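You operate a simulated robot arm through the tools that you are given. There is no shell and no other tool. Be economical: measure what you need, move in short steps, check, and stop when the job is done.

Carry out the task below with a simulated robot arm. There is one attempt and no reset: what you move stays moved.

JOB
Take the orange filter cartridge from the top of the repair bench and put it on the top of the board bench. Then put the orange module on the top of the repair bench away on the top of the board bench. Then fetch the teal filter cartridge from the top of the repair bench and stand it on the drainer of the sink. Then fetch the green block from the top of the orange bench mat and set it on top of the green filter cartridge there. Then take the small green box and leave it on the top of the parts stand. Then take the clean blue filter from the desk top and leave it on the top of the repair bench. Keep to this order. Set down upright: orange filter cartridge, orange module, teal filter cartridge, small green box, clean blue filter.

The check looks at the end state, three seconds after you hand in, the way a careful person would. Anything else that was tipped, shoved, dropped, spilled or broken makes it a failure.

ROBOT AND FRAMES
A 7-joint arm with a two-finger parallel gripper on a trunk, on a base that drives. Base frame: it is fixed to the floor where the robot stands at the start and does not move with it; the origin is under the middle of the robot, x ahead of it, y to its left, z up. Units: m, rad, N and s.
With the tool pointing down near the work surface it reaches from about 0.1 to 0.66 m from the robot's upright axis, wherever it stands. Its first joint turns from -2.897 to 2.897 rad. Places, roughly: clean blue filter (5x5x7 cm) [-3.9, -0.1, 0.9]; drainer of the sink [-3, 2.2, 0.9]; green block [0.5, -1.25, 1]; green filter cartridge (5x5x9 cm) [0.5, -1.4, 0.9]; orange filter cartridge (5x5x9 cm) [0.5, 0, 0.9]; orange module [0.5, -0.5, 1]; small green box (7x10x11 cm) [-1.1, -3.6, 0.5]; teal filter cartridge (4x4x8 cm) [0.5, -0.9, 0.9]; top of the board bench [-0.5, 2.2, 0.8]; top of the parts stand [-2.3, 0.6, 0.4]; top of the repair bench [0.7, 0, 0.9]. Payload 1.57 kg.
Tool frame: the origin (TCP) lies between the finger pads and is the grasp point; the fingertips stand 0.03 m ahead of it; z points along the fingers, y is the line along which they close. Largest opening 0.08 m; finger width 0.017, thickness 0.012; the body of the gripper, 0.04 by 0.082 m, starts 0.08 m behind the TCP.
Orientation is told as [roll, pitch, yaw] about the base's x, y, z axes, in that order, counted from this pose: with the fingers straight down and closing along the base's y, the tool's x points along the base's -x, its y along +y and its z along -z.

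CONTROLS
- The arm moves only by the tool nudge_tool. Its argument "deltas" is a list of rows, each an object (a shift or turn left out is 0, a gripper value left out holds the last) with "claw": the opening, from 0 (shut) to 1 (fully open); "delta_pos": the shift along the tool's x, y, z in units of 40 mm (1.0 is 40 mm), a list of three; "rotation": the turn, a rotation vector about the tool's x, y, z in units of 8 degrees (1.0 is 8 degrees), a list of three. In form: [{"claw": claw, "delta_pos": [dx, dy, dz], "rotation": [rx, ry, rz]}, ...]. A call has 1 to 8 rows; each row shifts and turns the commanded pose from where the row before left it, along the tool's axes as they then stand. A call with a number of a shift or a turn outside -1 to 1 is refused whole. A row lasts 0.2 s, in which the tool goes at most 0.05 m and 0.15 rad; a call with a longer step from one row to the next is refused whole, and so is a gripper value outside its range. A pose out of reach is approached as far as the arm can. The call stops where the force on the tool passes 40 N (or 10 N more than at its start, if that is more) or the arm is blocked; 0.2 s more then pass. Each finger travels about 0.072 m/s and halts on what it meets, pressing with about 27 N; the grip force reading is that of the motor and also rises with nothing between the fingers. The clock runs only during rows and for 0.2 s after the last one: add rows that do not move to give the fingers time. The reply holds the time, the measured pose of the TCP, the force on the tool along the base axes, the opening and the grip force, in the units named above and with some noise, with the torque about the TCP (base axes, N m) and any sound that the robot's microphone picked up.
- Cameras (640 x 400 px; columns grow to the right, rows downward): "scene" is now at [-0.026, 0.1024, 1.3859]; the picture's right is [-0.54, -0.84, 0.00], its down [-0.50, 0.32, -0.81] and it looks along [0.68, -0.43, -0.59] (base axes); focal length 267 px, centre (320, 200). "wrist" rides on the gripper at [0.072, -0.007, -0.122] in the tool frame; the picture's right is [0.09, 1.00, 0.00], its down [-0.84, 0.08, -0.54] and it looks along [-0.54, 0.05, 0.84] (tool axes); focal length 238 px, centre (320, 200). There is no depth. A picture from a camera that has moved, and an enlarged one, comes with that camera's place and axes in the base frame and with its lens. The place of the scene camera against the robot may be out by one fixed shift of up to 0.018 m in any direction.
- camera(camera): a new picture of that camera. The clock stands still meanwhile.
- raise_lower(by): slides the trunk up (or, below 0, down) by that many m; the arm and the scene camera ride with it, the base frame stays. It gives what a move gives, with no picture.
- drive_base(legs): drives the robot by 1 to 6 legs, each [ahead, left, turn to the left] in m, m and rad, along the robot's own axes; the way and the turn of a leg run together, so that a leg with both is an arc; at most 1.5 m and 3.142 rad a leg. The arm and the cameras ride along, it lands a little off, and it stops where it bumps. It gives what a move gives.
- aim_head(pan, tilt): turns the head with the scene camera to pan (to the left, within 1.501 rad either way) and tilt (down, from -0.506 to 1.204), counted from straight ahead of the robot. It gives what a move gives.
- enlarge(camera, box): a new picture of the part [left, top, right, bottom] of that camera's present view, enlarged. The clock stands still meanwhile.
- finish_job(): hands the job in; it is judged then, once.

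Work in short steps. Places have to be worked out from the pictures, the camera data and where the tool is seen: move nearer, look again, correct. Check each grasp and each placing, and mend what went wrong. You have 186 turns and 156 pictures in all, those below and enlarged ones among them. Open the gripper and draw the arm clear of the work before you hand the job in, unless the task says otherwise; then end with one line.

The tools are called after ">>>" as name(argument=value, ...) on one line, values as JSON. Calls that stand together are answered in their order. nudge_tool: Moves the arm, as the interface text tells. Its arguments: {"type":"object","properties":{"deltas":{"type":"array","items":{"type":"object","properties":{"claw":{"type":"number"},"delta_pos":{"type":"array","items":{"type":"number"}},"rotation":{"type":"array","items":{"type":"number"}}}}}},"required":["deltas"]} The other tools are called the same way: raise_lower (by) slides the trunk up or down; drive_base (legs) drives the base; aim_head (pan, tilt) turns the head that bears the scene camera; camera (camera) takes a picture; enlarge (camera, box) takes an enlarged picture of a part of a camera's view; finish_job () hands the job in.

At the start:

```text
t: 0.0
ee_pos: [0.3468, -0.2466, 1.0904]
tcp_rot: [0.001, 0.001, 0.0]
wrist_force: [0.6, 0.1, -0.7]
ft_torque: [-0.02, -0.04, -0.01]
width: 0.0794
grasp_force: 0.0
trunk travel left (down, up): [-0.05, 0.065]
robot x, y, heading: [-0.0004, -0.0011, 0.001]
head pan, tilt: [-0.567, 0.634]
```

scene: 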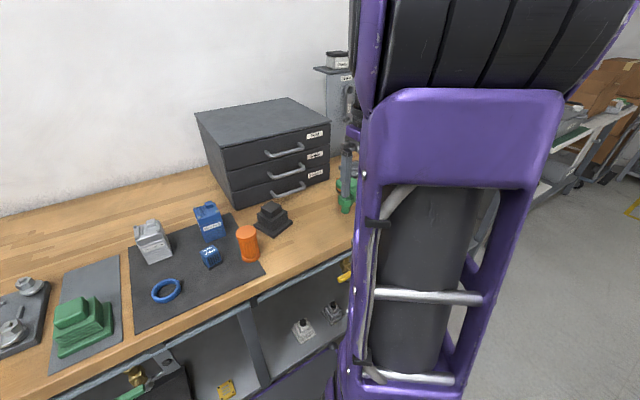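
wrist: 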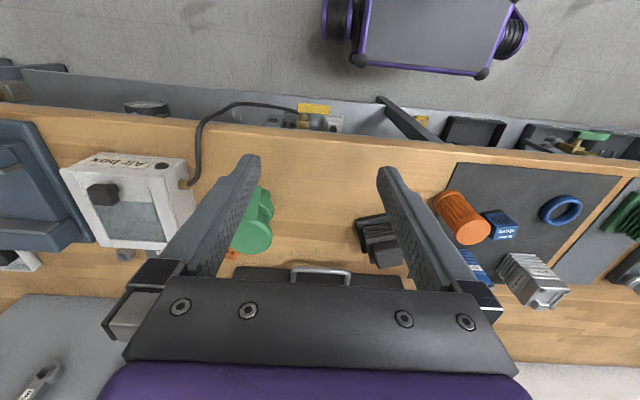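

The wrist view puts the orange cartridge near (0.47, -0.02). I'll shift left to get it in the middle of the wrist view and look at its neighbours.

>>> nudge_tool(deltas=[{"claw": 1, "delta_pos": [0, 1, 0]}, {"delta_pos": [0, 1, 0]}, {"delta_pos": [0, 1, 0]}, {"delta_pos": [0, 1, 0]}, {"delta_pos": [0, 1, 0]}, {"delta_pos": [0, 0.6, 0]}])

>>> camera(camera="wrist")

>>> camera(camera="scene")

```text
t: 1.4
ee_pos: [0.3464, -0.0246, 1.085]
tcp_rot: [0.005, 0.014, -0.001]
wrist_force: [-0.4, -0.5, -0.4]
ft_torque: [0.0, -0.01, 0.01]
width: 0.08
grasp_force: 0.1
trunk travel left (down, up): [-0.05, 0.065]
robot x, y, heading: [-0.0005, 0.0035, 0.003]
head pan, tilt: [-0.567, 0.634]
```

```text
153 pictures are left
camera wrist: at [0.2768, -0.0308, 1.2078], right [-0.09, 1.0, 0.0], down [0.85, 0.07, 0.53], along [0.53, 0.05, -0.85], focal length 238 px, centre (320, 200)
```

wrist: 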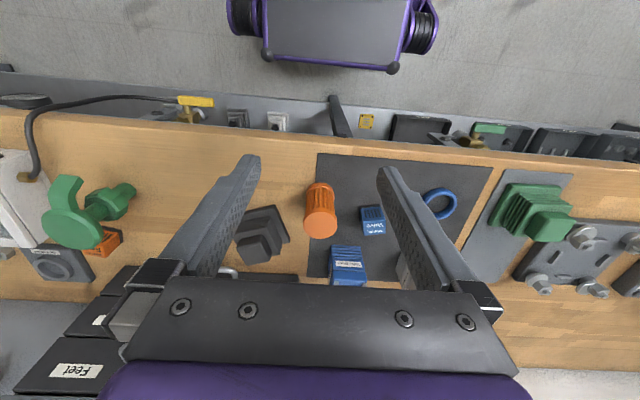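

```text
152 pictures are left
camera scene: at [-0.0279, 0.0993, 1.3863], right [-0.57, -0.82, 0.0], down [-0.48, 0.34, -0.81], along [0.66, -0.46, -0.59], focal length 267 px, centre (320, 200)
```

scene: 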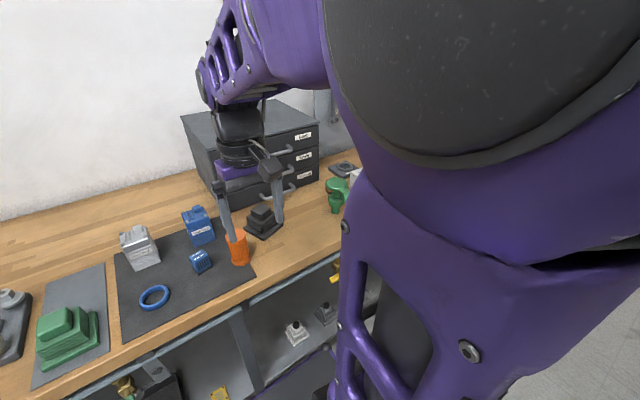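

Triangulating gives the orange top at about (0.477, -0.013, 0.947). I'll go above it and start down, with the opening slightly narrower so it clears the neighbours.

>>> nudge_tool(deltas=[{"claw": 0.95, "delta_pos": [-1, 0.28, 0]}, {"delta_pos": [-1, 0, 0]}, {"delta_pos": [-1, 0, 0]}, {"delta_pos": [-0.27, 0, 0.5]}, {"delta_pos": [0, 0, 1]}, {"delta_pos": [0, 0, 0]}])

>>> camera(camera="wrist")

>>> camera(camera="scene")

```text
t: 2.8
ee_pos: [0.4773, -0.0136, 1.0298]
tcp_rot: [0.0, -0.001, -0.001]
wrist_force: [0.2, -0.2, 1.1]
ft_torque: [-0.01, 0.01, 0.0]
width: 0.0761
grasp_force: 0.0
trunk travel left (down, up): [-0.05, 0.065]
robot x, y, heading: [0.0011, -0.0007, -0.003]
head pan, tilt: [-0.567, 0.634]
```

```text
151 pictures are left
camera wrist: at [0.4056, -0.0194, 1.1521], right [-0.09, 1.0, 0.0], down [0.84, 0.08, 0.54], along [0.54, 0.05, -0.84], focal length 238 px, centre (320, 200)
```

wrist: 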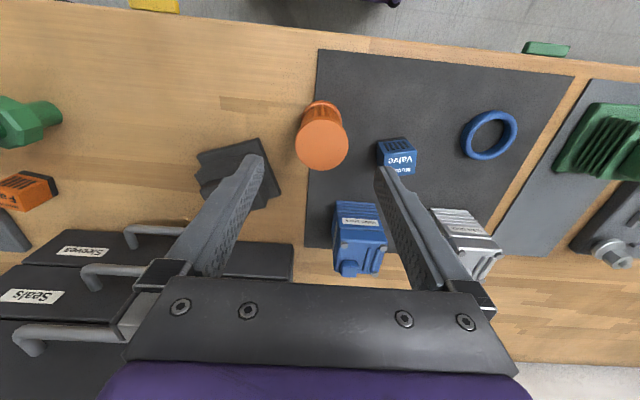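

```text
150 pictures are left
camera scene: at [-0.0259, 0.1024, 1.3859], right [-0.54, -0.84, 0.0], down [-0.5, 0.32, -0.81], along [0.68, -0.43, -0.59], focal length 267 px, centre (320, 200)
```

scene: 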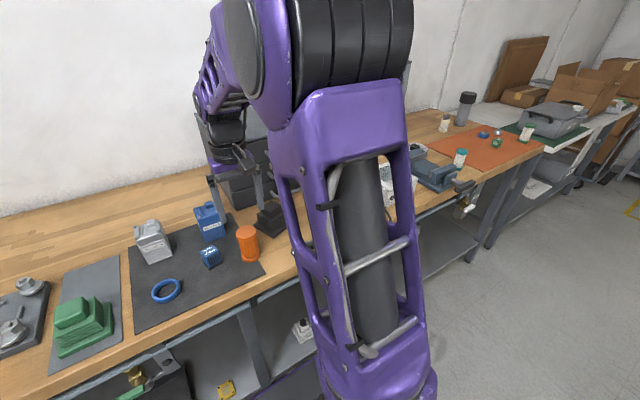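

The fresh view agrees: top at (0.477, -0.011). I'll descend to mid-body and close.

>>> nudge_tool(deltas=[{"delta_pos": [0, 0.05, 1]}, {"delta_pos": [0, 0, 1]}, {"delta_pos": [0, 0, 1]}, {"delta_pos": [0, 0, 0]}, {"claw": 0.3}, {"claw": 0.3}, {"claw": 0.3}, {"claw": 0.3}])

>>> camera(camera="wrist")

```text
t: 4.6
ee_pos: [0.4755, -0.008, 0.9103]
tcp_rot: [0.001, 0.001, 0.0]
wrist_force: [0.1, 0.2, 0.3]
ft_torque: [0.0, -0.03, 0.01]
width: 0.0451
grasp_force: 27.5
trunk travel left (down, up): [-0.05, 0.065]
robot x, y, heading: [-0.0016, -0.0014, 0.001]
head pan, tilt: [-0.567, 0.634]
```

```text
149 pictures are left
camera wrist: at [0.4037, -0.0155, 1.0318], right [-0.09, 1.0, 0.0], down [0.84, 0.08, 0.54], along [0.54, 0.05, -0.84], focal length 238 px, centre (320, 200)
```

wrist: 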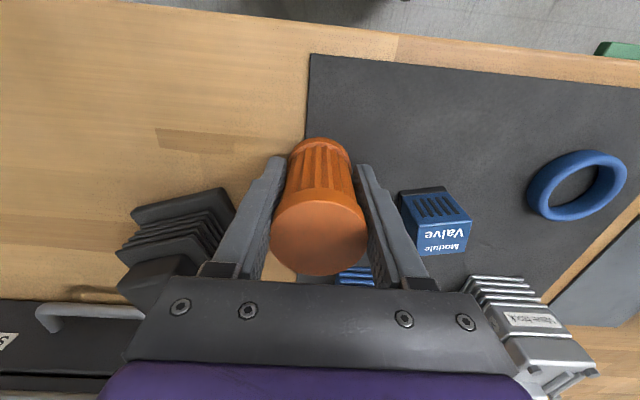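

Gripped at 45 mm. I'll lift straight up, retract, then look toward the board bench.

>>> nudge_tool(deltas=[{"delta_pos": [0, 0, -1]}, {"delta_pos": [0, 0, -1]}, {"delta_pos": [0, 0, -1]}, {"delta_pos": [0, 0, -1]}, {"delta_pos": [1, 0, -0.5]}, {"delta_pos": [1, 0, 0]}, {"delta_pos": [1, 0, 0]}, {"delta_pos": [0.5, 0, 0]}])

>>> aim_head(pan=1.4, tilt=0.35)

>>> camera(camera="scene")

```text
t: 6.4
ee_pos: [0.3351, -0.0096, 1.0819]
tcp_rot: [0.0, 0.03, -0.002]
wrist_force: [0.4, -0.1, -0.6]
ft_torque: [0.0, -0.02, -0.01]
width: 0.0447
grasp_force: 26.5
trunk travel left (down, up): [-0.05, 0.065]
robot x, y, heading: [-0.0012, -0.0022, 0.0]
head pan, tilt: [-0.567, 0.634]
```

```text
t: 8.3
ee_pos: [0.3353, -0.009, 1.087]
tcp_rot: [0.0, 0.011, -0.002]
wrist_force: [0.7, -0.1, -0.8]
ft_torque: [0.01, 0.01, 0.02]
width: 0.0444
grasp_force: 26.9
trunk travel left (down, up): [-0.05, 0.065]
robot x, y, heading: [0.0032, -0.0009, -0.001]
head pan, tilt: [1.4, 0.351]
```

```text
148 pictures are left
camera scene: at [-0.0211, 0.0996, 1.4091], right [-0.54, -0.84, 0.0], down [-0.31, 0.2, -0.93], along [0.78, -0.5, -0.37], focal length 267 px, centre (320, 200)
```

scene: 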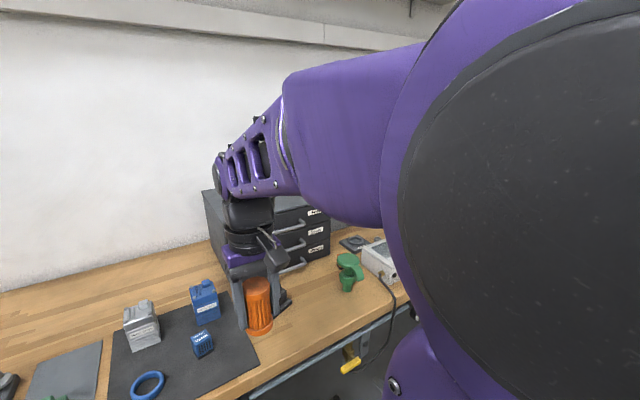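

The head reports pan 1.4 but the picture still looks to the right; I'll look again.

>>> aim_head(pan=1.4, tilt=0.35)

>>> camera(camera="scene")

```text
t: 8.9
ee_pos: [0.3355, -0.0092, 1.0871]
tcp_rot: [0.0, 0.01, -0.001]
wrist_force: [-0.1, -1.1, -1.1]
ft_torque: [-0.02, -0.01, -0.01]
width: 0.0444
grasp_force: 27.2
trunk travel left (down, up): [-0.05, 0.065]
robot x, y, heading: [0.0064, -0.0025, -0.002]
head pan, tilt: [1.4, 0.351]
```

```text
147 pictures are left
camera scene: at [-0.021, 0.0999, 1.4095], right [-0.53, -0.85, 0.0], down [-0.31, 0.19, -0.93], along [0.79, -0.5, -0.36], focal length 267 px, centre (320, 200)
```

scene: 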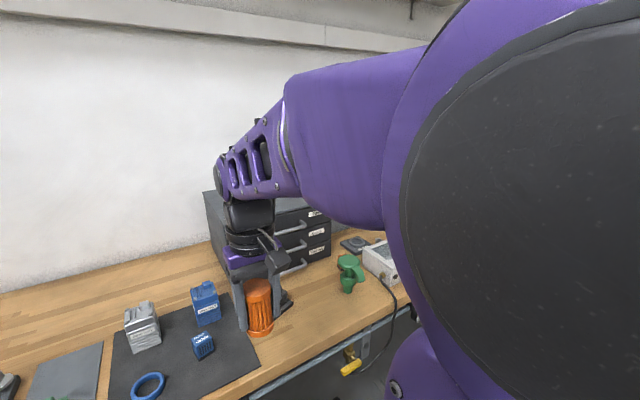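

Tilt works but pan does not follow. I'll try one small pan to see whether it's stuck for good.

>>> aim_head(pan=0.0, tilt=0.45)

>>> enlarge(camera="scene", box=[0, 0, 640, 400])

```text
t: 10.4
ee_pos: [0.3369, -0.0092, 1.0877]
tcp_rot: [-0.002, 0.011, -0.001]
wrist_force: [0.3, -0.2, -1.4]
ft_torque: [-0.02, 0.0, -0.03]
width: 0.0447
grasp_force: 26.8
trunk travel left (down, up): [-0.05, 0.065]
robot x, y, heading: [-0.0001, 0.001, -0.002]
head pan, tilt: [0.0, 0.45]
```

```text
1.00 times, centred on (320, 200) of scene (not enlarged: the box is as wide or as high as the picture)
camera zoom: at [-0.0207, 0.1002, 1.4096], right [-0.53, -0.85, 0.0], down [-0.31, 0.19, -0.93], along [0.79, -0.49, -0.36], focal length 267 px, centre (320, 200)
```

zoom: 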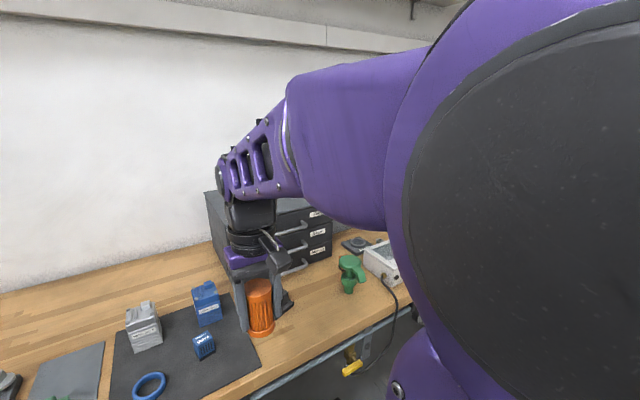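

The head now seems jammed at about 0.56 rad right and 0.37 rad down, so I'll aim by turning the base. I'll back away and turn to face the board bench.

>>> drive_base(legs=[[-0.45, 0, 0], [0, 0, 1.57]])

>>> camera(camera="scene")

>>> camera(camera="wrist")

```text
t: 17.0
ee_pos: [-0.4329, 0.3355, 1.0875]
tcp_rot: [0.001, 0.012, 1.553]
wrist_force: [0.0, 0.2, -0.5]
ft_torque: [-0.03, 0.03, 0.02]
width: 0.0444
grasp_force: 26.7
trunk travel left (down, up): [-0.05, 0.065]
robot x, y, heading: [-0.4481, -0.0002, 1.56]
head pan, tilt: [0.0, 0.45]
```

```text
145 pictures are left
camera scene: at [-0.5487, -0.0003, 1.409], right [0.84, -0.54, 0.0], down [-0.2, -0.31, -0.93], along [0.5, 0.78, -0.37], focal length 267 px, centre (320, 200)
```

scene: 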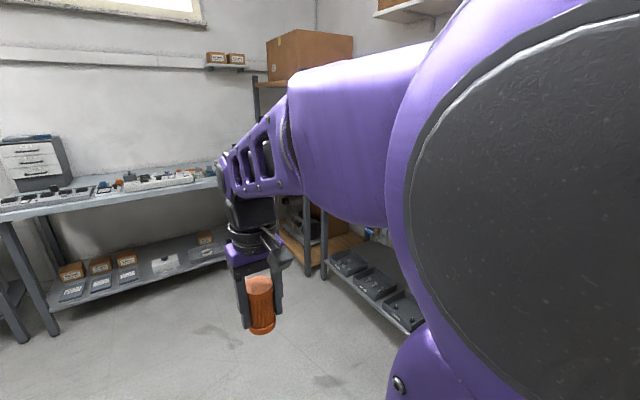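

```text
144 pictures are left
camera wrist: at [-0.4266, 0.2653, 1.2096], right [-1.0, -0.07, 0.0], down [-0.06, 0.84, 0.53], along [-0.04, 0.53, -0.85], focal length 238 px, centre (320, 200)
```

wrist: 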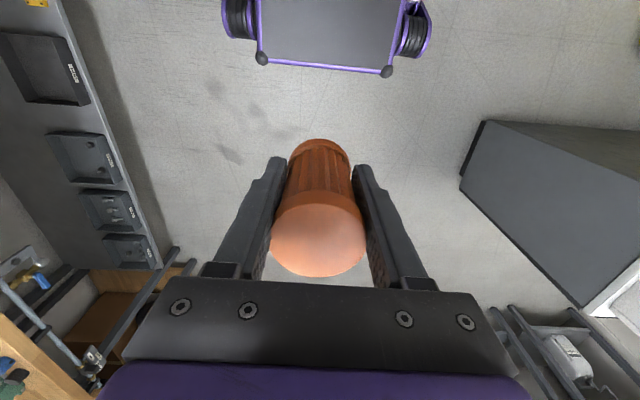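

The board bench is ahead against the far wall, its front edge at roughly y≈1.95. I'll drive up in two legs and look at its top.

>>> drive_base(legs=[[1.35, 0, 0]])

>>> camera(camera="scene")

>>> camera(camera="wrist")

```text
t: 23.8
ee_pos: [-0.3974, 1.6953, 1.0832]
tcp_rot: [0.0, 0.022, 1.543]
wrist_force: [-1.3, -0.3, -1.6]
ft_torque: [0.02, -0.01, 0.02]
width: 0.0441
grasp_force: 27.5
trunk travel left (down, up): [-0.05, 0.065]
robot x, y, heading: [-0.4151, 1.3591, 1.542]
head pan, tilt: [0.0, 0.45]
```

```text
143 pictures are left
camera scene: at [-0.523, 1.3622, 1.4083], right [0.87, -0.5, 0.0], down [-0.19, -0.33, -0.93], along [0.46, 0.8, -0.38], focal length 267 px, centre (320, 200)
```

scene: 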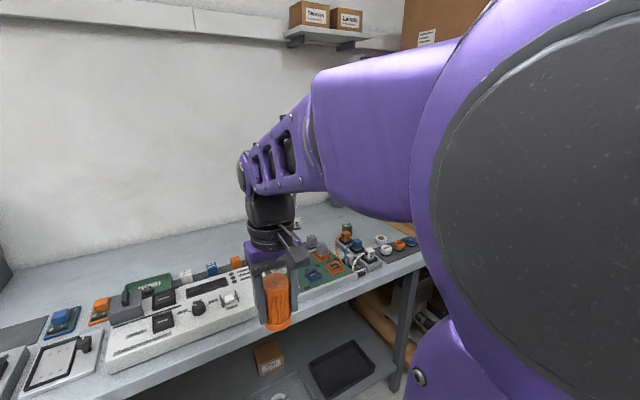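

```text
142 pictures are left
camera wrist: at [-0.3935, 1.626, 1.2068], right [-1.0, -0.06, 0.0], down [-0.05, 0.85, 0.52], along [-0.04, 0.52, -0.85], focal length 238 px, centre (320, 200)
```

wrist: 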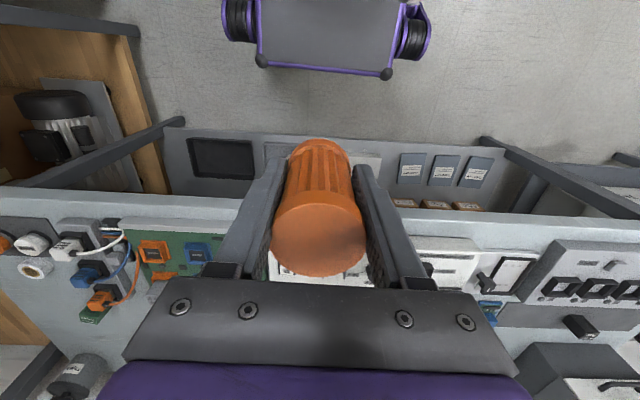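

The front of the bench is crowded while the back is open. I'll drive a bit closer, carefully, and view the top from there.

>>> drive_base(legs=[[0.12, 0, 0.02]])

>>> raise_lower(by=0.06)

>>> camera(camera="wrist")

>>> camera(camera="scene")

```text
t: 25.1
ee_pos: [-0.4035, 1.813, 1.0792]
tcp_rot: [0.0, 0.034, 1.566]
wrist_force: [0.2, 0.1, -0.7]
ft_torque: [-0.02, -0.01, -0.03]
width: 0.044
grasp_force: 26.9
trunk travel left (down, up): [-0.05, 0.065]
robot x, y, heading: [-0.416, 1.4767, 1.562]
head pan, tilt: [0.0, 0.45]
```

```text
t: 26.1
ee_pos: [-0.4034, 1.8129, 1.1362]
tcp_rot: [0.0, 0.043, 1.56]
wrist_force: [0.1, 1.0, -0.3]
ft_torque: [0.02, 0.0, 0.03]
width: 0.0442
grasp_force: 27.5
trunk travel left (down, up): [-0.11, 0.005]
robot x, y, heading: [-0.4199, 1.4768, 1.559]
head pan, tilt: [0.0, 0.45]
```

```text
141 pictures are left
camera wrist: at [-0.3966, 1.7475, 1.2615], right [-1.0, -0.08, 0.01], down [-0.07, 0.86, 0.5], along [-0.05, 0.5, -0.86], focal length 238 px, centre (320, 200)
```

wrist: 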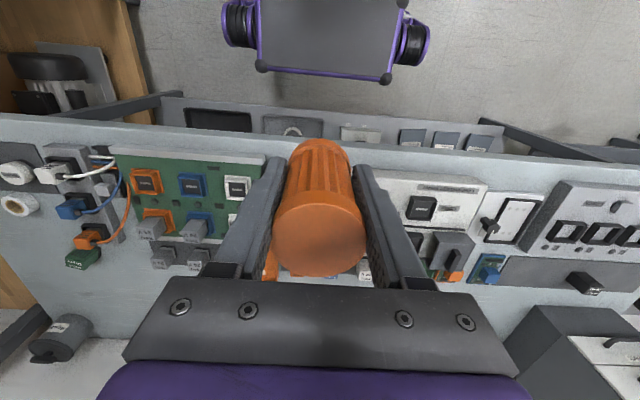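

```text
140 pictures are left
camera scene: at [-0.5297, 1.482, 1.4674], right [0.92, -0.39, 0.0], down [-0.15, -0.36, -0.92], along [0.36, 0.85, -0.39], focal length 267 px, centre (320, 200)
```

scene: 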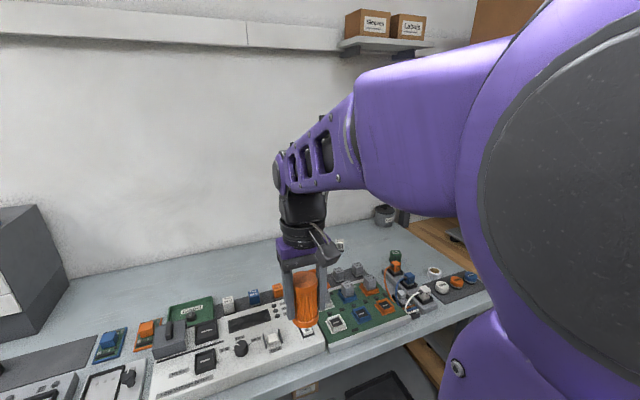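

There's a free area behind the boards and at the right end. I'll zoom in to see exactly where the clear space starts.

>>> enlarge(camera="scene", box=[0, 230, 272, 400])

>>> enlarge(camera="scene", box=[300, 200, 500, 325])

```text
2.35 times, centred on (136, 315) of scene
camera zoom: at [-0.5297, 1.482, 1.4674], right [0.92, -0.39, 0.0], down [-0.15, -0.36, -0.92], along [0.36, 0.85, -0.39], focal length 629 px, centre (753, -71)
```

zoom: 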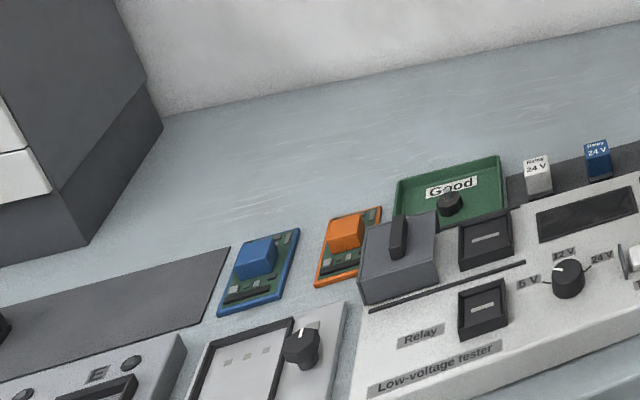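

```text
3.20 times, centred on (400, 262) of scene
camera zoom: at [-0.5297, 1.482, 1.4674], right [0.92, -0.39, 0.0], down [-0.15, -0.36, -0.92], along [0.36, 0.85, -0.39], focal length 856 px, centre (64, 0)
```

zoom: 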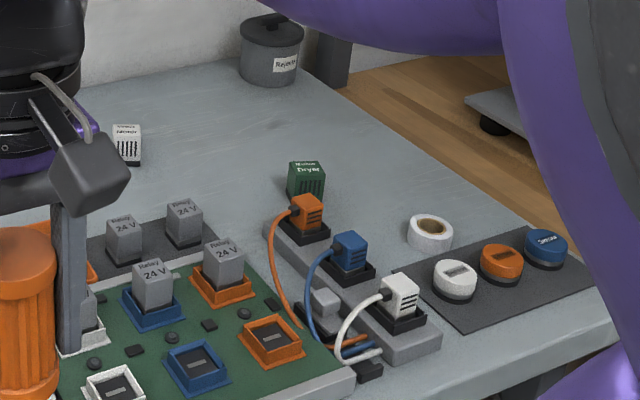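

The clear spot is the right rear end of the bench, around (0.22, 2.14), behind the tape and knobs. I'll slide right 0.3 m and look again.

>>> drive_base(legs=[[0, -0.3, 0]])

>>> camera(camera="wrist")

>>> camera(camera="scene")

```text
t: 29.5
ee_pos: [-0.1056, 1.8121, 1.1358]
tcp_rot: [0.001, 0.047, 1.563]
wrist_force: [-0.6, -0.1, -1.5]
ft_torque: [-0.02, 0.0, -0.01]
width: 0.0444
grasp_force: 26.8
trunk travel left (down, up): [-0.11, 0.005]
robot x, y, heading: [-0.1166, 1.4729, 1.562]
head pan, tilt: [0.0, 0.45]
```

```text
137 pictures are left
camera wrist: at [-0.0986, 1.7452, 1.2615], right [-1.0, -0.08, 0.01], down [-0.07, 0.86, 0.5], along [-0.05, 0.5, -0.86], focal length 238 px, centre (320, 200)
```

wrist: 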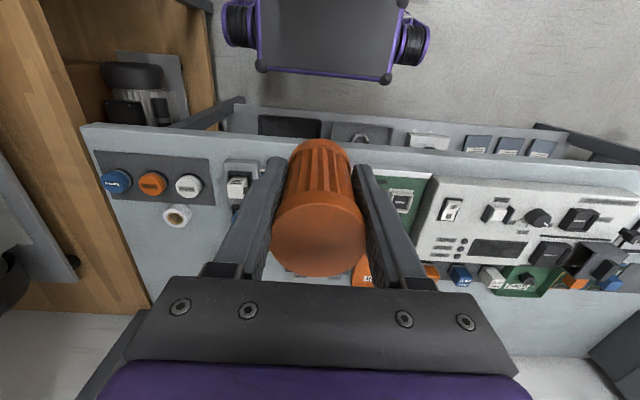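

```text
136 pictures are left
camera scene: at [-0.2322, 1.4799, 1.4675], right [0.92, -0.39, 0.0], down [-0.15, -0.36, -0.92], along [0.36, 0.85, -0.39], focal length 267 px, centre (320, 200)
```

scene: 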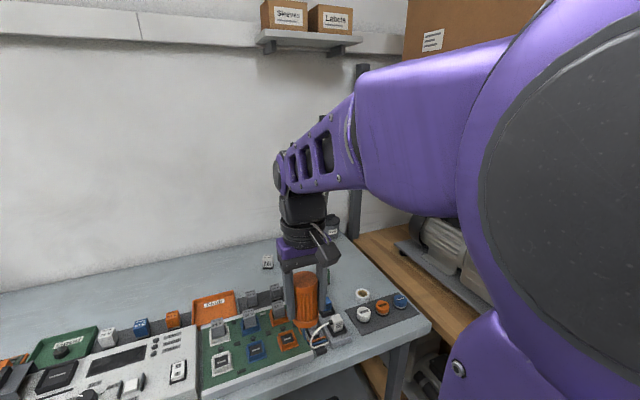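

The spot near (0.2, 2.14) is clear. I'll lower the trunk, staying above the items, and then test how far the arm reaches toward it.

>>> raise_lower(by=-0.1)

>>> nudge_tool(deltas=[{"delta_pos": [0, -1, 0]}, {"delta_pos": [0, -1, 0]}, {"delta_pos": [-0.4, -0.9, 0]}, {"delta_pos": [-0.4, -0.9, 0]}, {"delta_pos": [-0.4, -0.9, 0]}, {"delta_pos": [-0.4, -0.9, 0]}, {"delta_pos": [-0.4, -0.9, 0]}, {"delta_pos": [0, 0, 0]}])

>>> camera(camera="wrist")

```text
t: 30.8
ee_pos: [-0.1057, 1.8112, 1.033]
tcp_rot: [0.001, 0.054, 1.562]
wrist_force: [0.0, 0.7, -0.8]
ft_torque: [-0.01, 0.02, -0.01]
width: 0.0442
grasp_force: 27.0
trunk travel left (down, up): [-0.01, 0.105]
robot x, y, heading: [-0.1181, 1.4736, 1.564]
head pan, tilt: [0.0, 0.45]
```

```text
t: 32.6
ee_pos: [0.1554, 1.8886, 1.0321]
tcp_rot: [0.003, 0.047, 1.563]
wrist_force: [0.8, -0.6, -1.5]
ft_torque: [0.0, -0.01, 0.02]
width: 0.0443
grasp_force: 26.9
trunk travel left (down, up): [-0.01, 0.105]
robot x, y, heading: [-0.1164, 1.4706, 1.562]
head pan, tilt: [0.0, 0.45]
```

```text
135 pictures are left
camera wrist: at [0.1617, 1.822, 1.1559], right [-1.0, -0.08, 0.01], down [-0.07, 0.86, 0.5], along [-0.05, 0.5, -0.86], focal length 238 px, centre (320, 200)
```

wrist: 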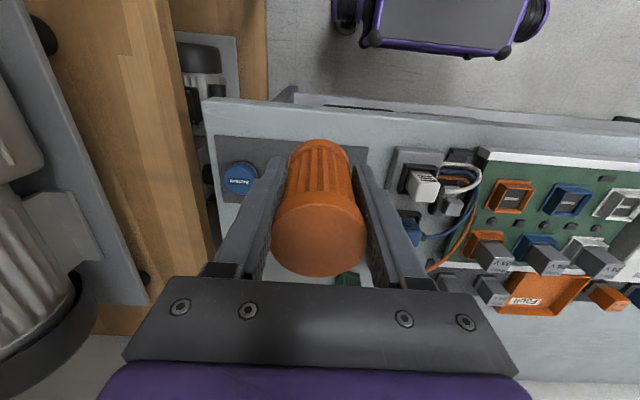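

The tool has drifted 0.047 rad in pitch, so I'll straighten it and reach forward toward y≈2.13, watching how far it gets.

>>> nudge_tool(deltas=[{"delta_pos": [-0.8, -0.4, 0], "rotation": [0, -0.34, 0]}, {"delta_pos": [-0.8, -0.4, 0]}, {"delta_pos": [-0.8, -0.4, 0]}, {"delta_pos": [-0.8, 0, 0]}, {"delta_pos": [-0.8, 0, 0]}, {"delta_pos": [-0.8, 0, 0]}, {"delta_pos": [0, 0, 0]}, {"delta_pos": [0, 0, 0]}])

```text
t: 34.4
ee_pos: [0.2027, 2.0742, 1.0289]
tcp_rot: [0.002, -0.001, 1.56]
wrist_force: [-0.5, -0.6, -1.0]
ft_torque: [-0.03, 0.0, -0.04]
width: 0.044
grasp_force: 26.8
out of reach, approached as far as the arm can: row 6
trunk travel left (down, up): [-0.01, 0.105]
robot x, y, heading: [-0.1167, 1.4711, 1.557]
head pan, tilt: [0.0, 0.45]
```

Reach limit is about 0.68 m. I'll bring the tool back in to the left, shift the base right 0.13 m, then reach again.

>>> nudge_tool(deltas=[{"delta_pos": [1, 0.7, 0]}, {"delta_pos": [1, 0.8, 0]}, {"delta_pos": [0, 0.8, 0]}, {"delta_pos": [0, 0.8, 0]}, {"delta_pos": [0, 0, 0]}])

>>> drive_base(legs=[[0.01, -0.13, 0]])

>>> camera(camera="wrist")

```text
refused: row 2 steps farther than a row can; nothing moved
```

```text
t: 36.3
ee_pos: [0.3304, 2.0846, 1.0305]
tcp_rot: [0.002, -0.004, 1.562]
wrist_force: [-0.2, 0.3, -0.5]
ft_torque: [0.01, -0.04, -0.01]
width: 0.044
grasp_force: 26.7
trunk travel left (down, up): [-0.01, 0.105]
robot x, y, heading: [0.0118, 1.4856, 1.558]
head pan, tilt: [0.0, 0.45]
```

```text
134 pictures are left
camera wrist: at [0.3372, 2.0123, 1.1515], right [-1.0, -0.08, 0.0], down [-0.07, 0.84, 0.54], along [-0.05, 0.54, -0.84], focal length 238 px, centre (320, 200)
```

wrist: 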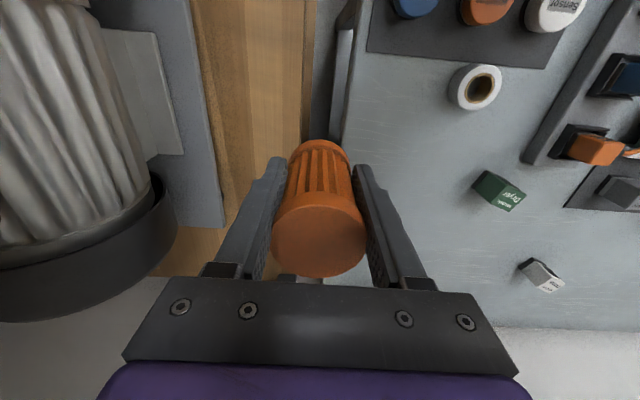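

The tool clears everything. Tape is near (0.15, 2.04) and the connector near (0.06, 2.17), so I'll go to (0.22, 2.12) and lower partway.

>>> nudge_tool(deltas=[{"delta_pos": [0, 0.9, 0]}, {"delta_pos": [-0.4, 0.9, 0]}, {"delta_pos": [-0.5, 0.95, 0]}, {"delta_pos": [0, 0, 0.8]}, {"delta_pos": [0, 0, 0.8]}, {"delta_pos": [0, 0, 0.7]}, {"delta_pos": [0, 0, 0]}, {"delta_pos": [0, 0, 0]}])

>>> camera(camera="wrist")

>>> camera(camera="scene")

```text
t: 38.1
ee_pos: [0.2228, 2.1204, 0.9397]
tcp_rot: [0.002, -0.004, 1.563]
wrist_force: [-0.1, -0.3, -1.7]
ft_torque: [-0.01, -0.01, 0.01]
width: 0.044
grasp_force: 26.8
trunk travel left (down, up): [-0.01, 0.105]
robot x, y, heading: [0.0097, 1.484, 1.567]
head pan, tilt: [0.0, 0.45]
```

```text
133 pictures are left
camera wrist: at [0.2293, 2.0484, 1.0606], right [-1.0, -0.08, 0.0], down [-0.07, 0.84, 0.54], along [-0.05, 0.54, -0.84], focal length 238 px, centre (320, 200)
```

wrist: 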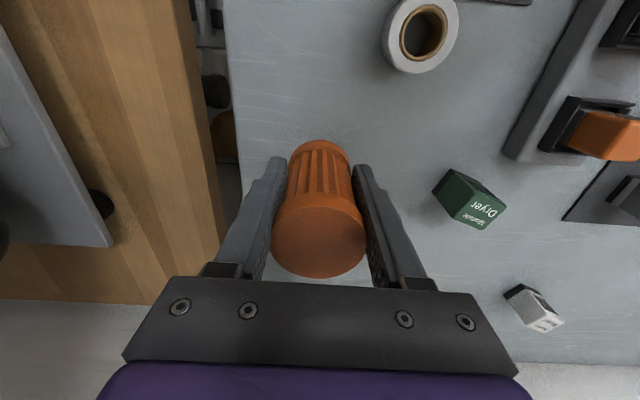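

```text
132 pictures are left
camera scene: at [-0.1387, 1.4952, 1.3624], right [1.0, -0.01, 0.0], down [0.0, -0.44, -0.9], along [0.01, 0.9, -0.44], focal length 267 px, centre (320, 200)
```

scene: 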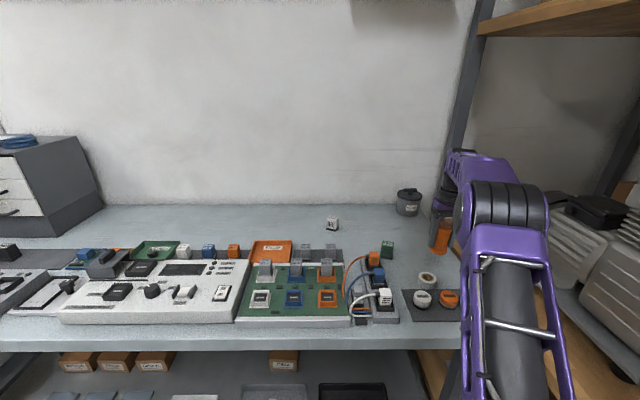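

Position is good, with everything clear around it, and the head now moves once the arm is out of its way. I'll lower in small steps, watching the force.

>>> nudge_tool(deltas=[{"delta_pos": [0, 0, 0.25]}, {"delta_pos": [0, 0, 0.25]}, {"delta_pos": [0, 0, 0.25]}, {"delta_pos": [0, 0, 0]}])

>>> enlarge(camera="scene", box=[360, 180, 520, 280])

```text
t: 39.1
ee_pos: [0.2217, 2.1223, 0.9073]
tcp_rot: [0.001, -0.001, 1.562]
wrist_force: [-0.1, 0.7, -0.9]
ft_torque: [0.0, -0.01, 0.0]
width: 0.044
grasp_force: 26.6
trunk travel left (down, up): [-0.01, 0.105]
robot x, y, heading: [0.0118, 1.4849, 1.565]
head pan, tilt: [0.0, 0.45]
```

```text
4.00 times, centred on (440, 230) of scene
camera zoom: at [-0.1387, 1.4952, 1.3624], right [1.0, -0.01, 0.0], down [0.0, -0.44, -0.9], along [0.01, 0.9, -0.44], focal length 1070 px, centre (-160, 80)
```

zoom: 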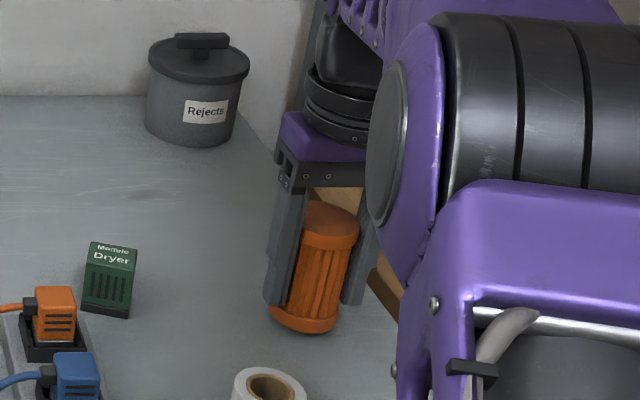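

Bottom seems a few centimetres or less above the top. Continuing down in 6 mm steps.

>>> nudge_tool(deltas=[{"delta_pos": [0, 0, 0.15]}, {"delta_pos": [0, 0, 0.15]}, {"delta_pos": [0, 0, 0.15]}, {"delta_pos": [0, 0, 0]}])

>>> enlarge(camera="scene", box=[360, 180, 520, 280])

```text
t: 40.1
ee_pos: [0.2216, 2.1216, 0.8923]
tcp_rot: [0.001, -0.009, 1.562]
wrist_force: [0.0, 1.6, 19.6]
ft_torque: [0.18, -0.12, -0.03]
width: 0.044
grasp_force: 26.5
trunk travel left (down, up): [-0.01, 0.105]
robot x, y, heading: [0.011, 1.4823, 1.563]
head pan, tilt: [0.0, 0.45]
```

```text
4.00 times, centred on (440, 230) of scene
camera zoom: at [-0.1392, 1.4938, 1.3626], right [1.0, -0.01, 0.0], down [0.0, -0.43, -0.9], along [0.01, 0.9, -0.43], focal length 1070 px, centre (-160, 80)
```

zoom: 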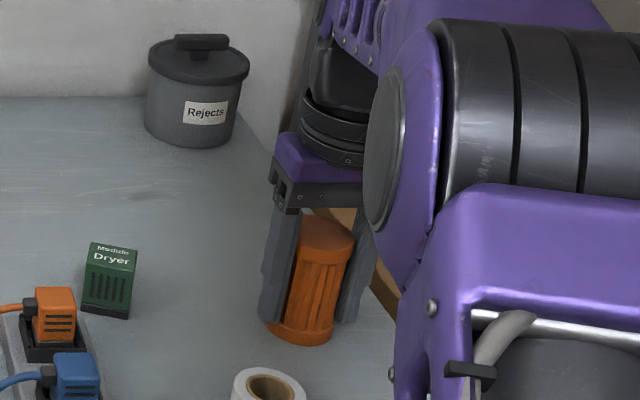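

Contact at 19.6 N: the bench top is at about 0.838. I'll ease off slightly, open, and rise.

>>> nudge_tool(deltas=[{"delta_pos": [0, 0, -0.08]}, {"claw": 0.9}, {"claw": 0.9}, {"claw": 0.9}, {"delta_pos": [0, 0, -0.8]}, {"delta_pos": [0, 0, -1]}, {"delta_pos": [0, 0, -1]}, {"delta_pos": [0, 0, -0.6]}])

>>> enlarge(camera="scene", box=[360, 180, 520, 280])

>>> camera(camera="wrist")

```text
t: 41.9
ee_pos: [0.2218, 2.1194, 1.0296]
tcp_rot: [0.002, -0.004, 1.563]
wrist_force: [0.6, 0.8, -0.3]
ft_torque: [0.04, 0.02, 0.0]
width: 0.0722
grasp_force: 0.0
trunk travel left (down, up): [-0.01, 0.105]
robot x, y, heading: [0.0133, 1.483, 1.561]
head pan, tilt: [0.0, 0.45]
```

```text
4.00 times, centred on (440, 230) of scene
camera zoom: at [-0.1387, 1.4952, 1.3624], right [1.0, -0.01, 0.0], down [0.0, -0.44, -0.9], along [0.01, 0.9, -0.44], focal length 1070 px, centre (-160, 80)
```

zoom: 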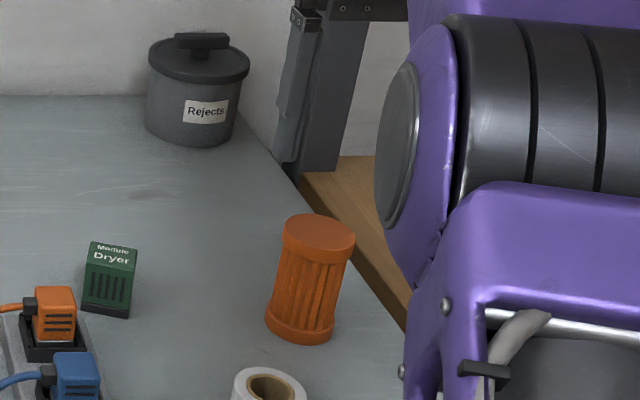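

```text
128 pictures are left
camera wrist: at [0.2281, 2.0482, 1.1514], right [-1.0, -0.08, 0.0], down [-0.07, 0.84, 0.54], along [-0.05, 0.54, -0.84], focal length 238 px, centre (320, 200)
```

wrist: 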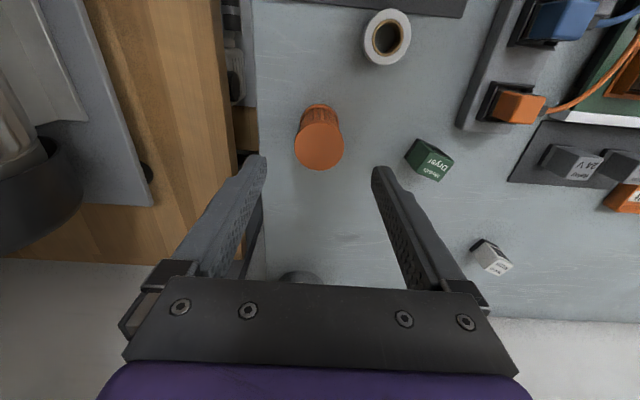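

Upright and alone at (0.222, 2.12). Now I'll retract the arm (parked a little to the right so the head stays free), then drive back to the repair bench near the module.

>>> nudge_tool(deltas=[{"delta_pos": [1, 0, -0.5]}, {"delta_pos": [1, 0, 0]}, {"delta_pos": [1, 0, 0]}, {"delta_pos": [1, 0, 0]}, {"delta_pos": [1, 0, 0]}, {"delta_pos": [1, 0, 0]}, {"delta_pos": [1, 0, 0]}])

>>> drive_base(legs=[[-0.5, 0.3, 0], [-1.48, 0, 0], [0, 0, -1.56], [0.1, 0, 0]])

>>> camera(camera="scene")

>>> camera(camera="wrist")

```text
t: 43.5
ee_pos: [0.2215, 1.8416, 1.0485]
tcp_rot: [0.003, -0.003, 1.561]
wrist_force: [-0.4, 0.8, 0.3]
ft_torque: [-0.03, -0.01, -0.02]
width: 0.0721
grasp_force: 0.1
trunk travel left (down, up): [-0.01, 0.105]
robot x, y, heading: [0.0101, 1.4869, 1.565]
head pan, tilt: [0.0, 0.45]
```

```text
t: 55.8
ee_pos: [0.0265, -0.2463, 1.0477]
tcp_rot: [0.003, -0.002, 1.163]
wrist_force: [0.1, -0.2, 0.1]
ft_torque: [-0.02, 0.01, -0.02]
width: 0.072
grasp_force: 0.0
trunk travel left (down, up): [-0.01, 0.105]
robot x, y, heading: [-0.3045, -0.4938, 1.17]
head pan, tilt: [0.0, 0.45]
stopped in leg 3: the robot was blocked; the commanded pose is now the measured one
```

```text
127 pictures are left
camera scene: at [-0.4437, -0.4295, 1.3624], right [0.92, -0.39, 0.0], down [-0.17, -0.4, -0.9], along [0.35, 0.83, -0.44], focal length 267 px, centre (320, 200)
```

scene: 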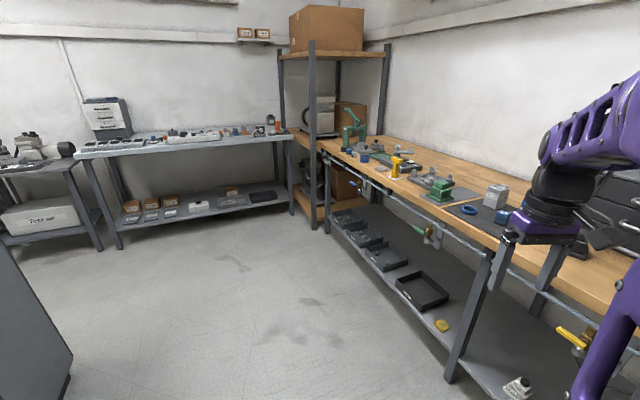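

```text
126 pictures are left
camera wrist: at [0.004, -0.3151, 1.1697], right [-0.95, 0.31, 0.0], down [0.26, 0.8, 0.54], along [0.17, 0.52, -0.84], focal length 238 px, centre (320, 200)
```

wrist: 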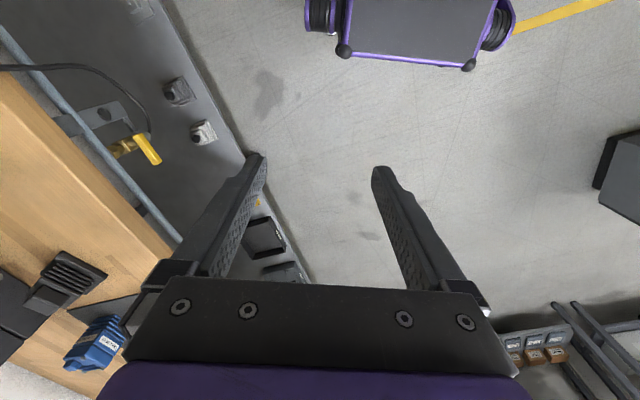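

The turn was blocked partway with no force on the tool, so I need to see what was touched. I'll look left/behind and right with the head.

>>> aim_head(pan=1.5, tilt=0.8)

>>> camera(camera="scene")

>>> aim_head(pan=-0.6, tilt=0.7)

>>> camera(camera="scene")

```text
t: 57.4
ee_pos: [0.0264, -0.2461, 1.0474]
tcp_rot: [0.002, -0.004, 1.165]
wrist_force: [-0.5, 0.0, 0.5]
ft_torque: [-0.02, 0.03, 0.01]
width: 0.0721
grasp_force: 0.1
trunk travel left (down, up): [-0.01, 0.105]
robot x, y, heading: [-0.3041, -0.4896, 1.167]
head pan, tilt: [1.499, 0.799]
```

```text
125 pictures are left
camera scene: at [-0.5515, -0.477, 1.332], right [0.46, 0.89, 0.0], down [0.64, -0.33, -0.7], along [-0.62, 0.32, -0.72], focal length 267 px, centre (320, 200)
```

scene: 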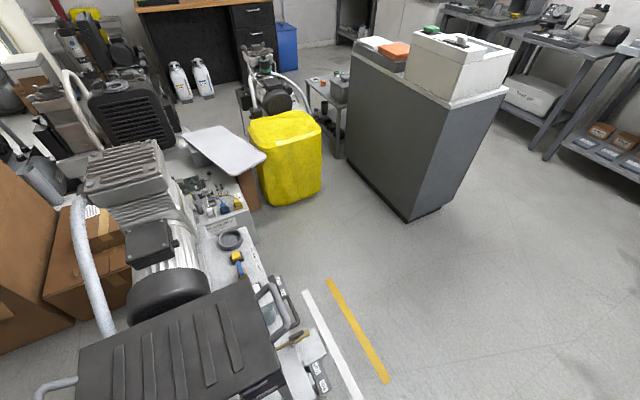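

```text
t: 59.4
ee_pos: [0.0243, -0.2467, 1.0467]
tcp_rot: [0.005, 0.001, 1.163]
wrist_force: [0.5, -0.2, 0.1]
ft_torque: [-0.03, 0.0, 0.02]
width: 0.0722
grasp_force: 0.0
trunk travel left (down, up): [-0.01, 0.105]
robot x, y, heading: [-0.3098, -0.4964, 1.165]
head pan, tilt: [-0.6, 0.7]
```

```text
124 pictures are left
camera scene: at [-0.4831, -0.4309, 1.3367], right [1.0, 0.04, 0.0], down [0.03, -0.68, -0.74], along [-0.03, 0.74, -0.68], focal length 267 px, centre (320, 200)
```

scene: 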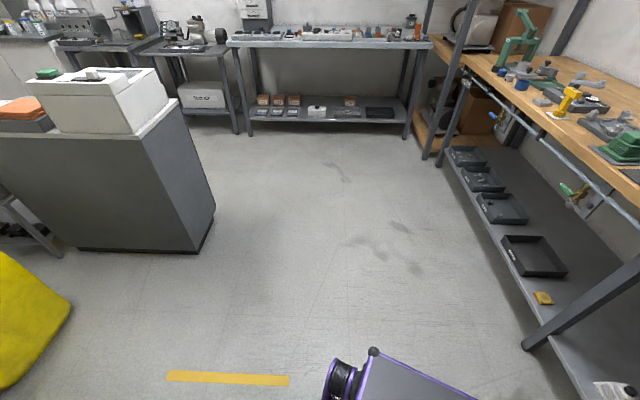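

The base's rear-left touched the equipment trolley behind it at about x≈-0.7; nothing looks displaced. I'll move away toward the bench (right/ahead) and then turn.

>>> drive_base(legs=[[0.08, -0.22, 0], [0, 0, -1.165]])

>>> aim_head(pan=-0.5, tilt=0.6)

>>> camera(camera="scene")

>>> camera(camera="wrist")

```text
t: 65.1
ee_pos: [0.2844, -0.718, 1.0475]
tcp_rot: [0.005, 0.002, -0.008]
wrist_force: [0.0, -0.2, -0.4]
ft_torque: [-0.03, -0.01, 0.0]
width: 0.072
grasp_force: 0.0
trunk travel left (down, up): [-0.01, 0.105]
robot x, y, heading: [-0.0754, -0.507, -0.007]
head pan, tilt: [-0.6, 0.7]
```

```text
t: 65.8
ee_pos: [0.2849, -0.7178, 1.0481]
tcp_rot: [0.001, -0.001, -0.009]
wrist_force: [0.7, -0.5, -0.1]
ft_torque: [0.0, 0.01, 0.02]
width: 0.0719
grasp_force: 0.0
trunk travel left (down, up): [-0.01, 0.105]
robot x, y, heading: [-0.0739, -0.5067, -0.008]
head pan, tilt: [-0.499, 0.6]
```

```text
123 pictures are left
camera scene: at [-0.0948, -0.3995, 1.3488], right [-0.47, -0.88, 0.0], down [-0.5, 0.27, -0.82], along [0.73, -0.39, -0.57], focal length 267 px, centre (320, 200)
```

scene: 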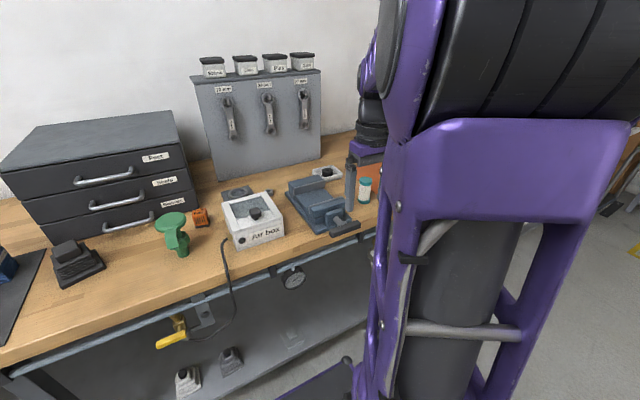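

```text
122 pictures are left
camera wrist: at [0.2128, -0.7233, 1.1688], right [-0.08, 1.0, 0.0], down [0.84, 0.07, 0.54], along [0.54, 0.05, -0.84], focal length 238 px, centre (320, 200)
```

wrist: 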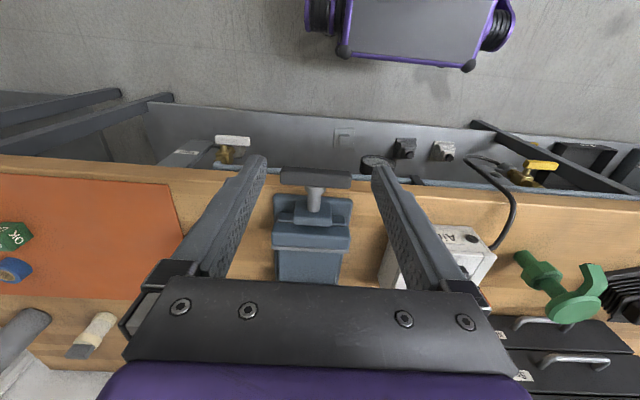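

The small orange box behind the green valve is the only orange module candidate. I'll zoom in to confirm.

>>> enlarge(camera="scene", box=[140, 180, 300, 280])

```text
4.00 times, centred on (220, 230) of scene
camera zoom: at [-0.0948, -0.3995, 1.3488], right [-0.47, -0.88, 0.0], down [-0.5, 0.27, -0.82], along [0.73, -0.39, -0.57], focal length 1070 px, centre (720, 80)
```

zoom: 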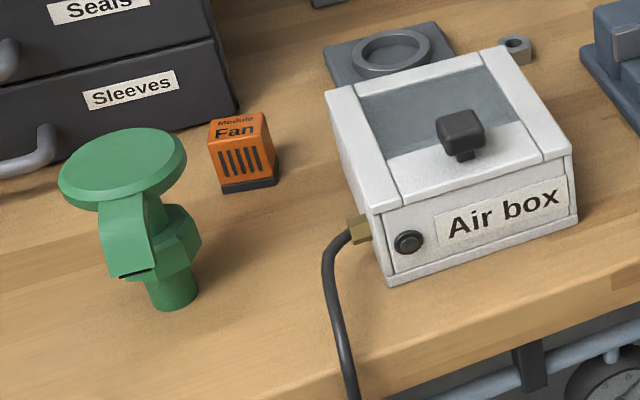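

Confirmed: "Module Fan", orange, near (0.60, -0.38). I'll drive in a little and bring the tool over that area to view it from above.

>>> drive_base(legs=[[0.075, 0.12, 0.008]])

>>> nudge_tool(deltas=[{"claw": 1, "delta_pos": [0, 1, -0.3]}, {"delta_pos": [-0.4, 1, 0]}, {"delta_pos": [-0.4, 1, 0]}, {"delta_pos": [-0.4, 1, 0]}, {"delta_pos": [-0.4, 1, 0]}, {"delta_pos": [-0.4, 0.4, 0]}, {"delta_pos": [0, 0, 0]}])

>>> camera(camera="wrist")

```text
t: 67.6
ee_pos: [0.3619, -0.5962, 1.046]
tcp_rot: [0.005, 0.005, -0.001]
wrist_force: [-0.4, -0.5, 0.6]
ft_torque: [0.01, -0.01, -0.01]
width: 0.0721
grasp_force: 0.1
trunk travel left (down, up): [-0.01, 0.105]
robot x, y, heading: [0.0, -0.3871, 0.004]
head pan, tilt: [-0.499, 0.6]
```

```text
t: 69.2
ee_pos: [0.4424, -0.3788, 1.0595]
tcp_rot: [0.002, 0.002, -0.001]
wrist_force: [1.0, 0.2, -0.2]
ft_torque: [0.01, 0.0, -0.01]
width: 0.0801
grasp_force: 0.1
trunk travel left (down, up): [-0.01, 0.105]
robot x, y, heading: [0.002, -0.3868, 0.004]
head pan, tilt: [-0.499, 0.6]
```

```text
120 pictures are left
camera wrist: at [0.3707, -0.3858, 1.1807], right [-0.09, 1.0, 0.0], down [0.84, 0.07, 0.54], along [0.54, 0.05, -0.84], focal length 238 px, centre (320, 200)
```

wrist: 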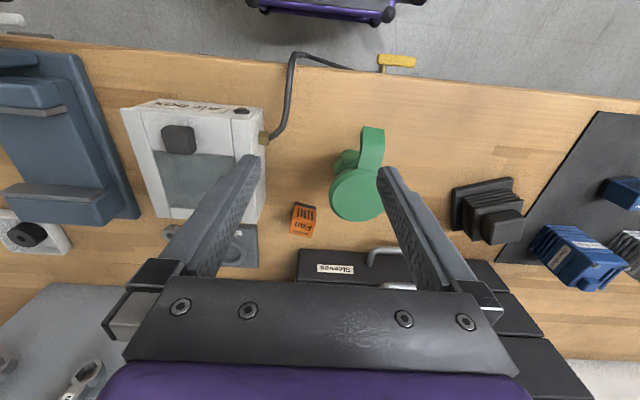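

Module at about (0.597, -0.393). I'll step over it and look from closer before descending.

>>> nudge_tool(deltas=[{"claw": 0.85, "delta_pos": [-0.8, -0.35, 0]}, {"delta_pos": [-0.8, 0, 0]}, {"delta_pos": [-0.8, 0, 0]}, {"delta_pos": [-0.8, 0, 0]}, {"delta_pos": [0, 0, 0.5]}, {"delta_pos": [0, 0, 0]}, {"delta_pos": [0, 0, 0]}])

>>> camera(camera="wrist")

>>> camera(camera="scene")

```text
t: 70.8
ee_pos: [0.5693, -0.3955, 1.0397]
tcp_rot: [0.004, 0.0, -0.002]
wrist_force: [-0.9, -0.1, 0.4]
ft_torque: [-0.01, -0.01, 0.0]
width: 0.0681
grasp_force: 0.2
trunk travel left (down, up): [-0.01, 0.105]
robot x, y, heading: [0.0028, -0.3866, -0.003]
head pan, tilt: [-0.499, 0.6]
```

```text
119 pictures are left
camera wrist: at [0.4981, -0.401, 1.1618], right [-0.09, 1.0, 0.0], down [0.84, 0.07, 0.54], along [0.54, 0.05, -0.84], focal length 238 px, centre (320, 200)
```

wrist: 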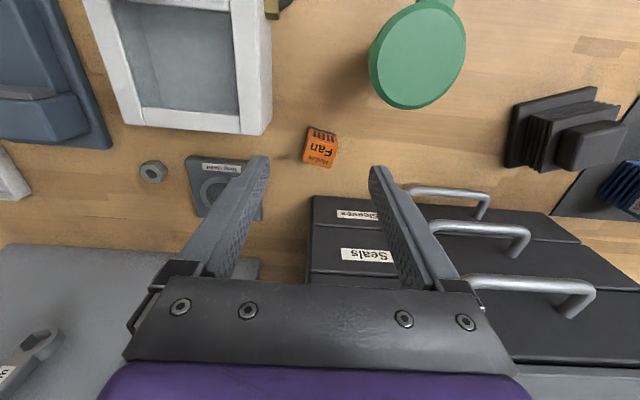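

```text
118 pictures are left
camera scene: at [-0.0207, -0.2815, 1.3489], right [-0.48, -0.88, 0.0], down [-0.5, 0.27, -0.83], along [0.72, -0.39, -0.56], focal length 267 px, centre (320, 200)
```

scene: 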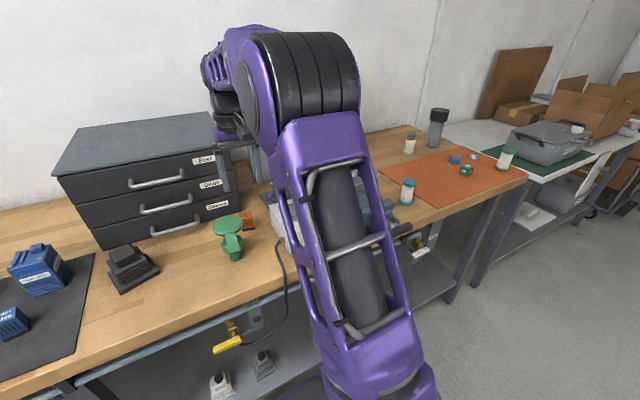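

I'll zoom on the module to read its yaw before gripping.

>>> enlarge(camera="wrist", box=[280, 110, 360, 185])

```text
5.33 times, centred on (320, 148) of wrist
camera zoom: at [0.4981, -0.401, 1.1618], right [-0.09, 1.0, 0.0], down [0.84, 0.07, 0.54], along [0.54, 0.05, -0.84], focal length 1271 px, centre (320, 480)
```

zoom: 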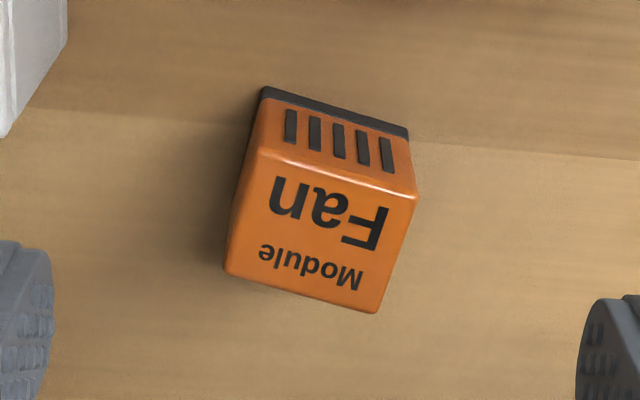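

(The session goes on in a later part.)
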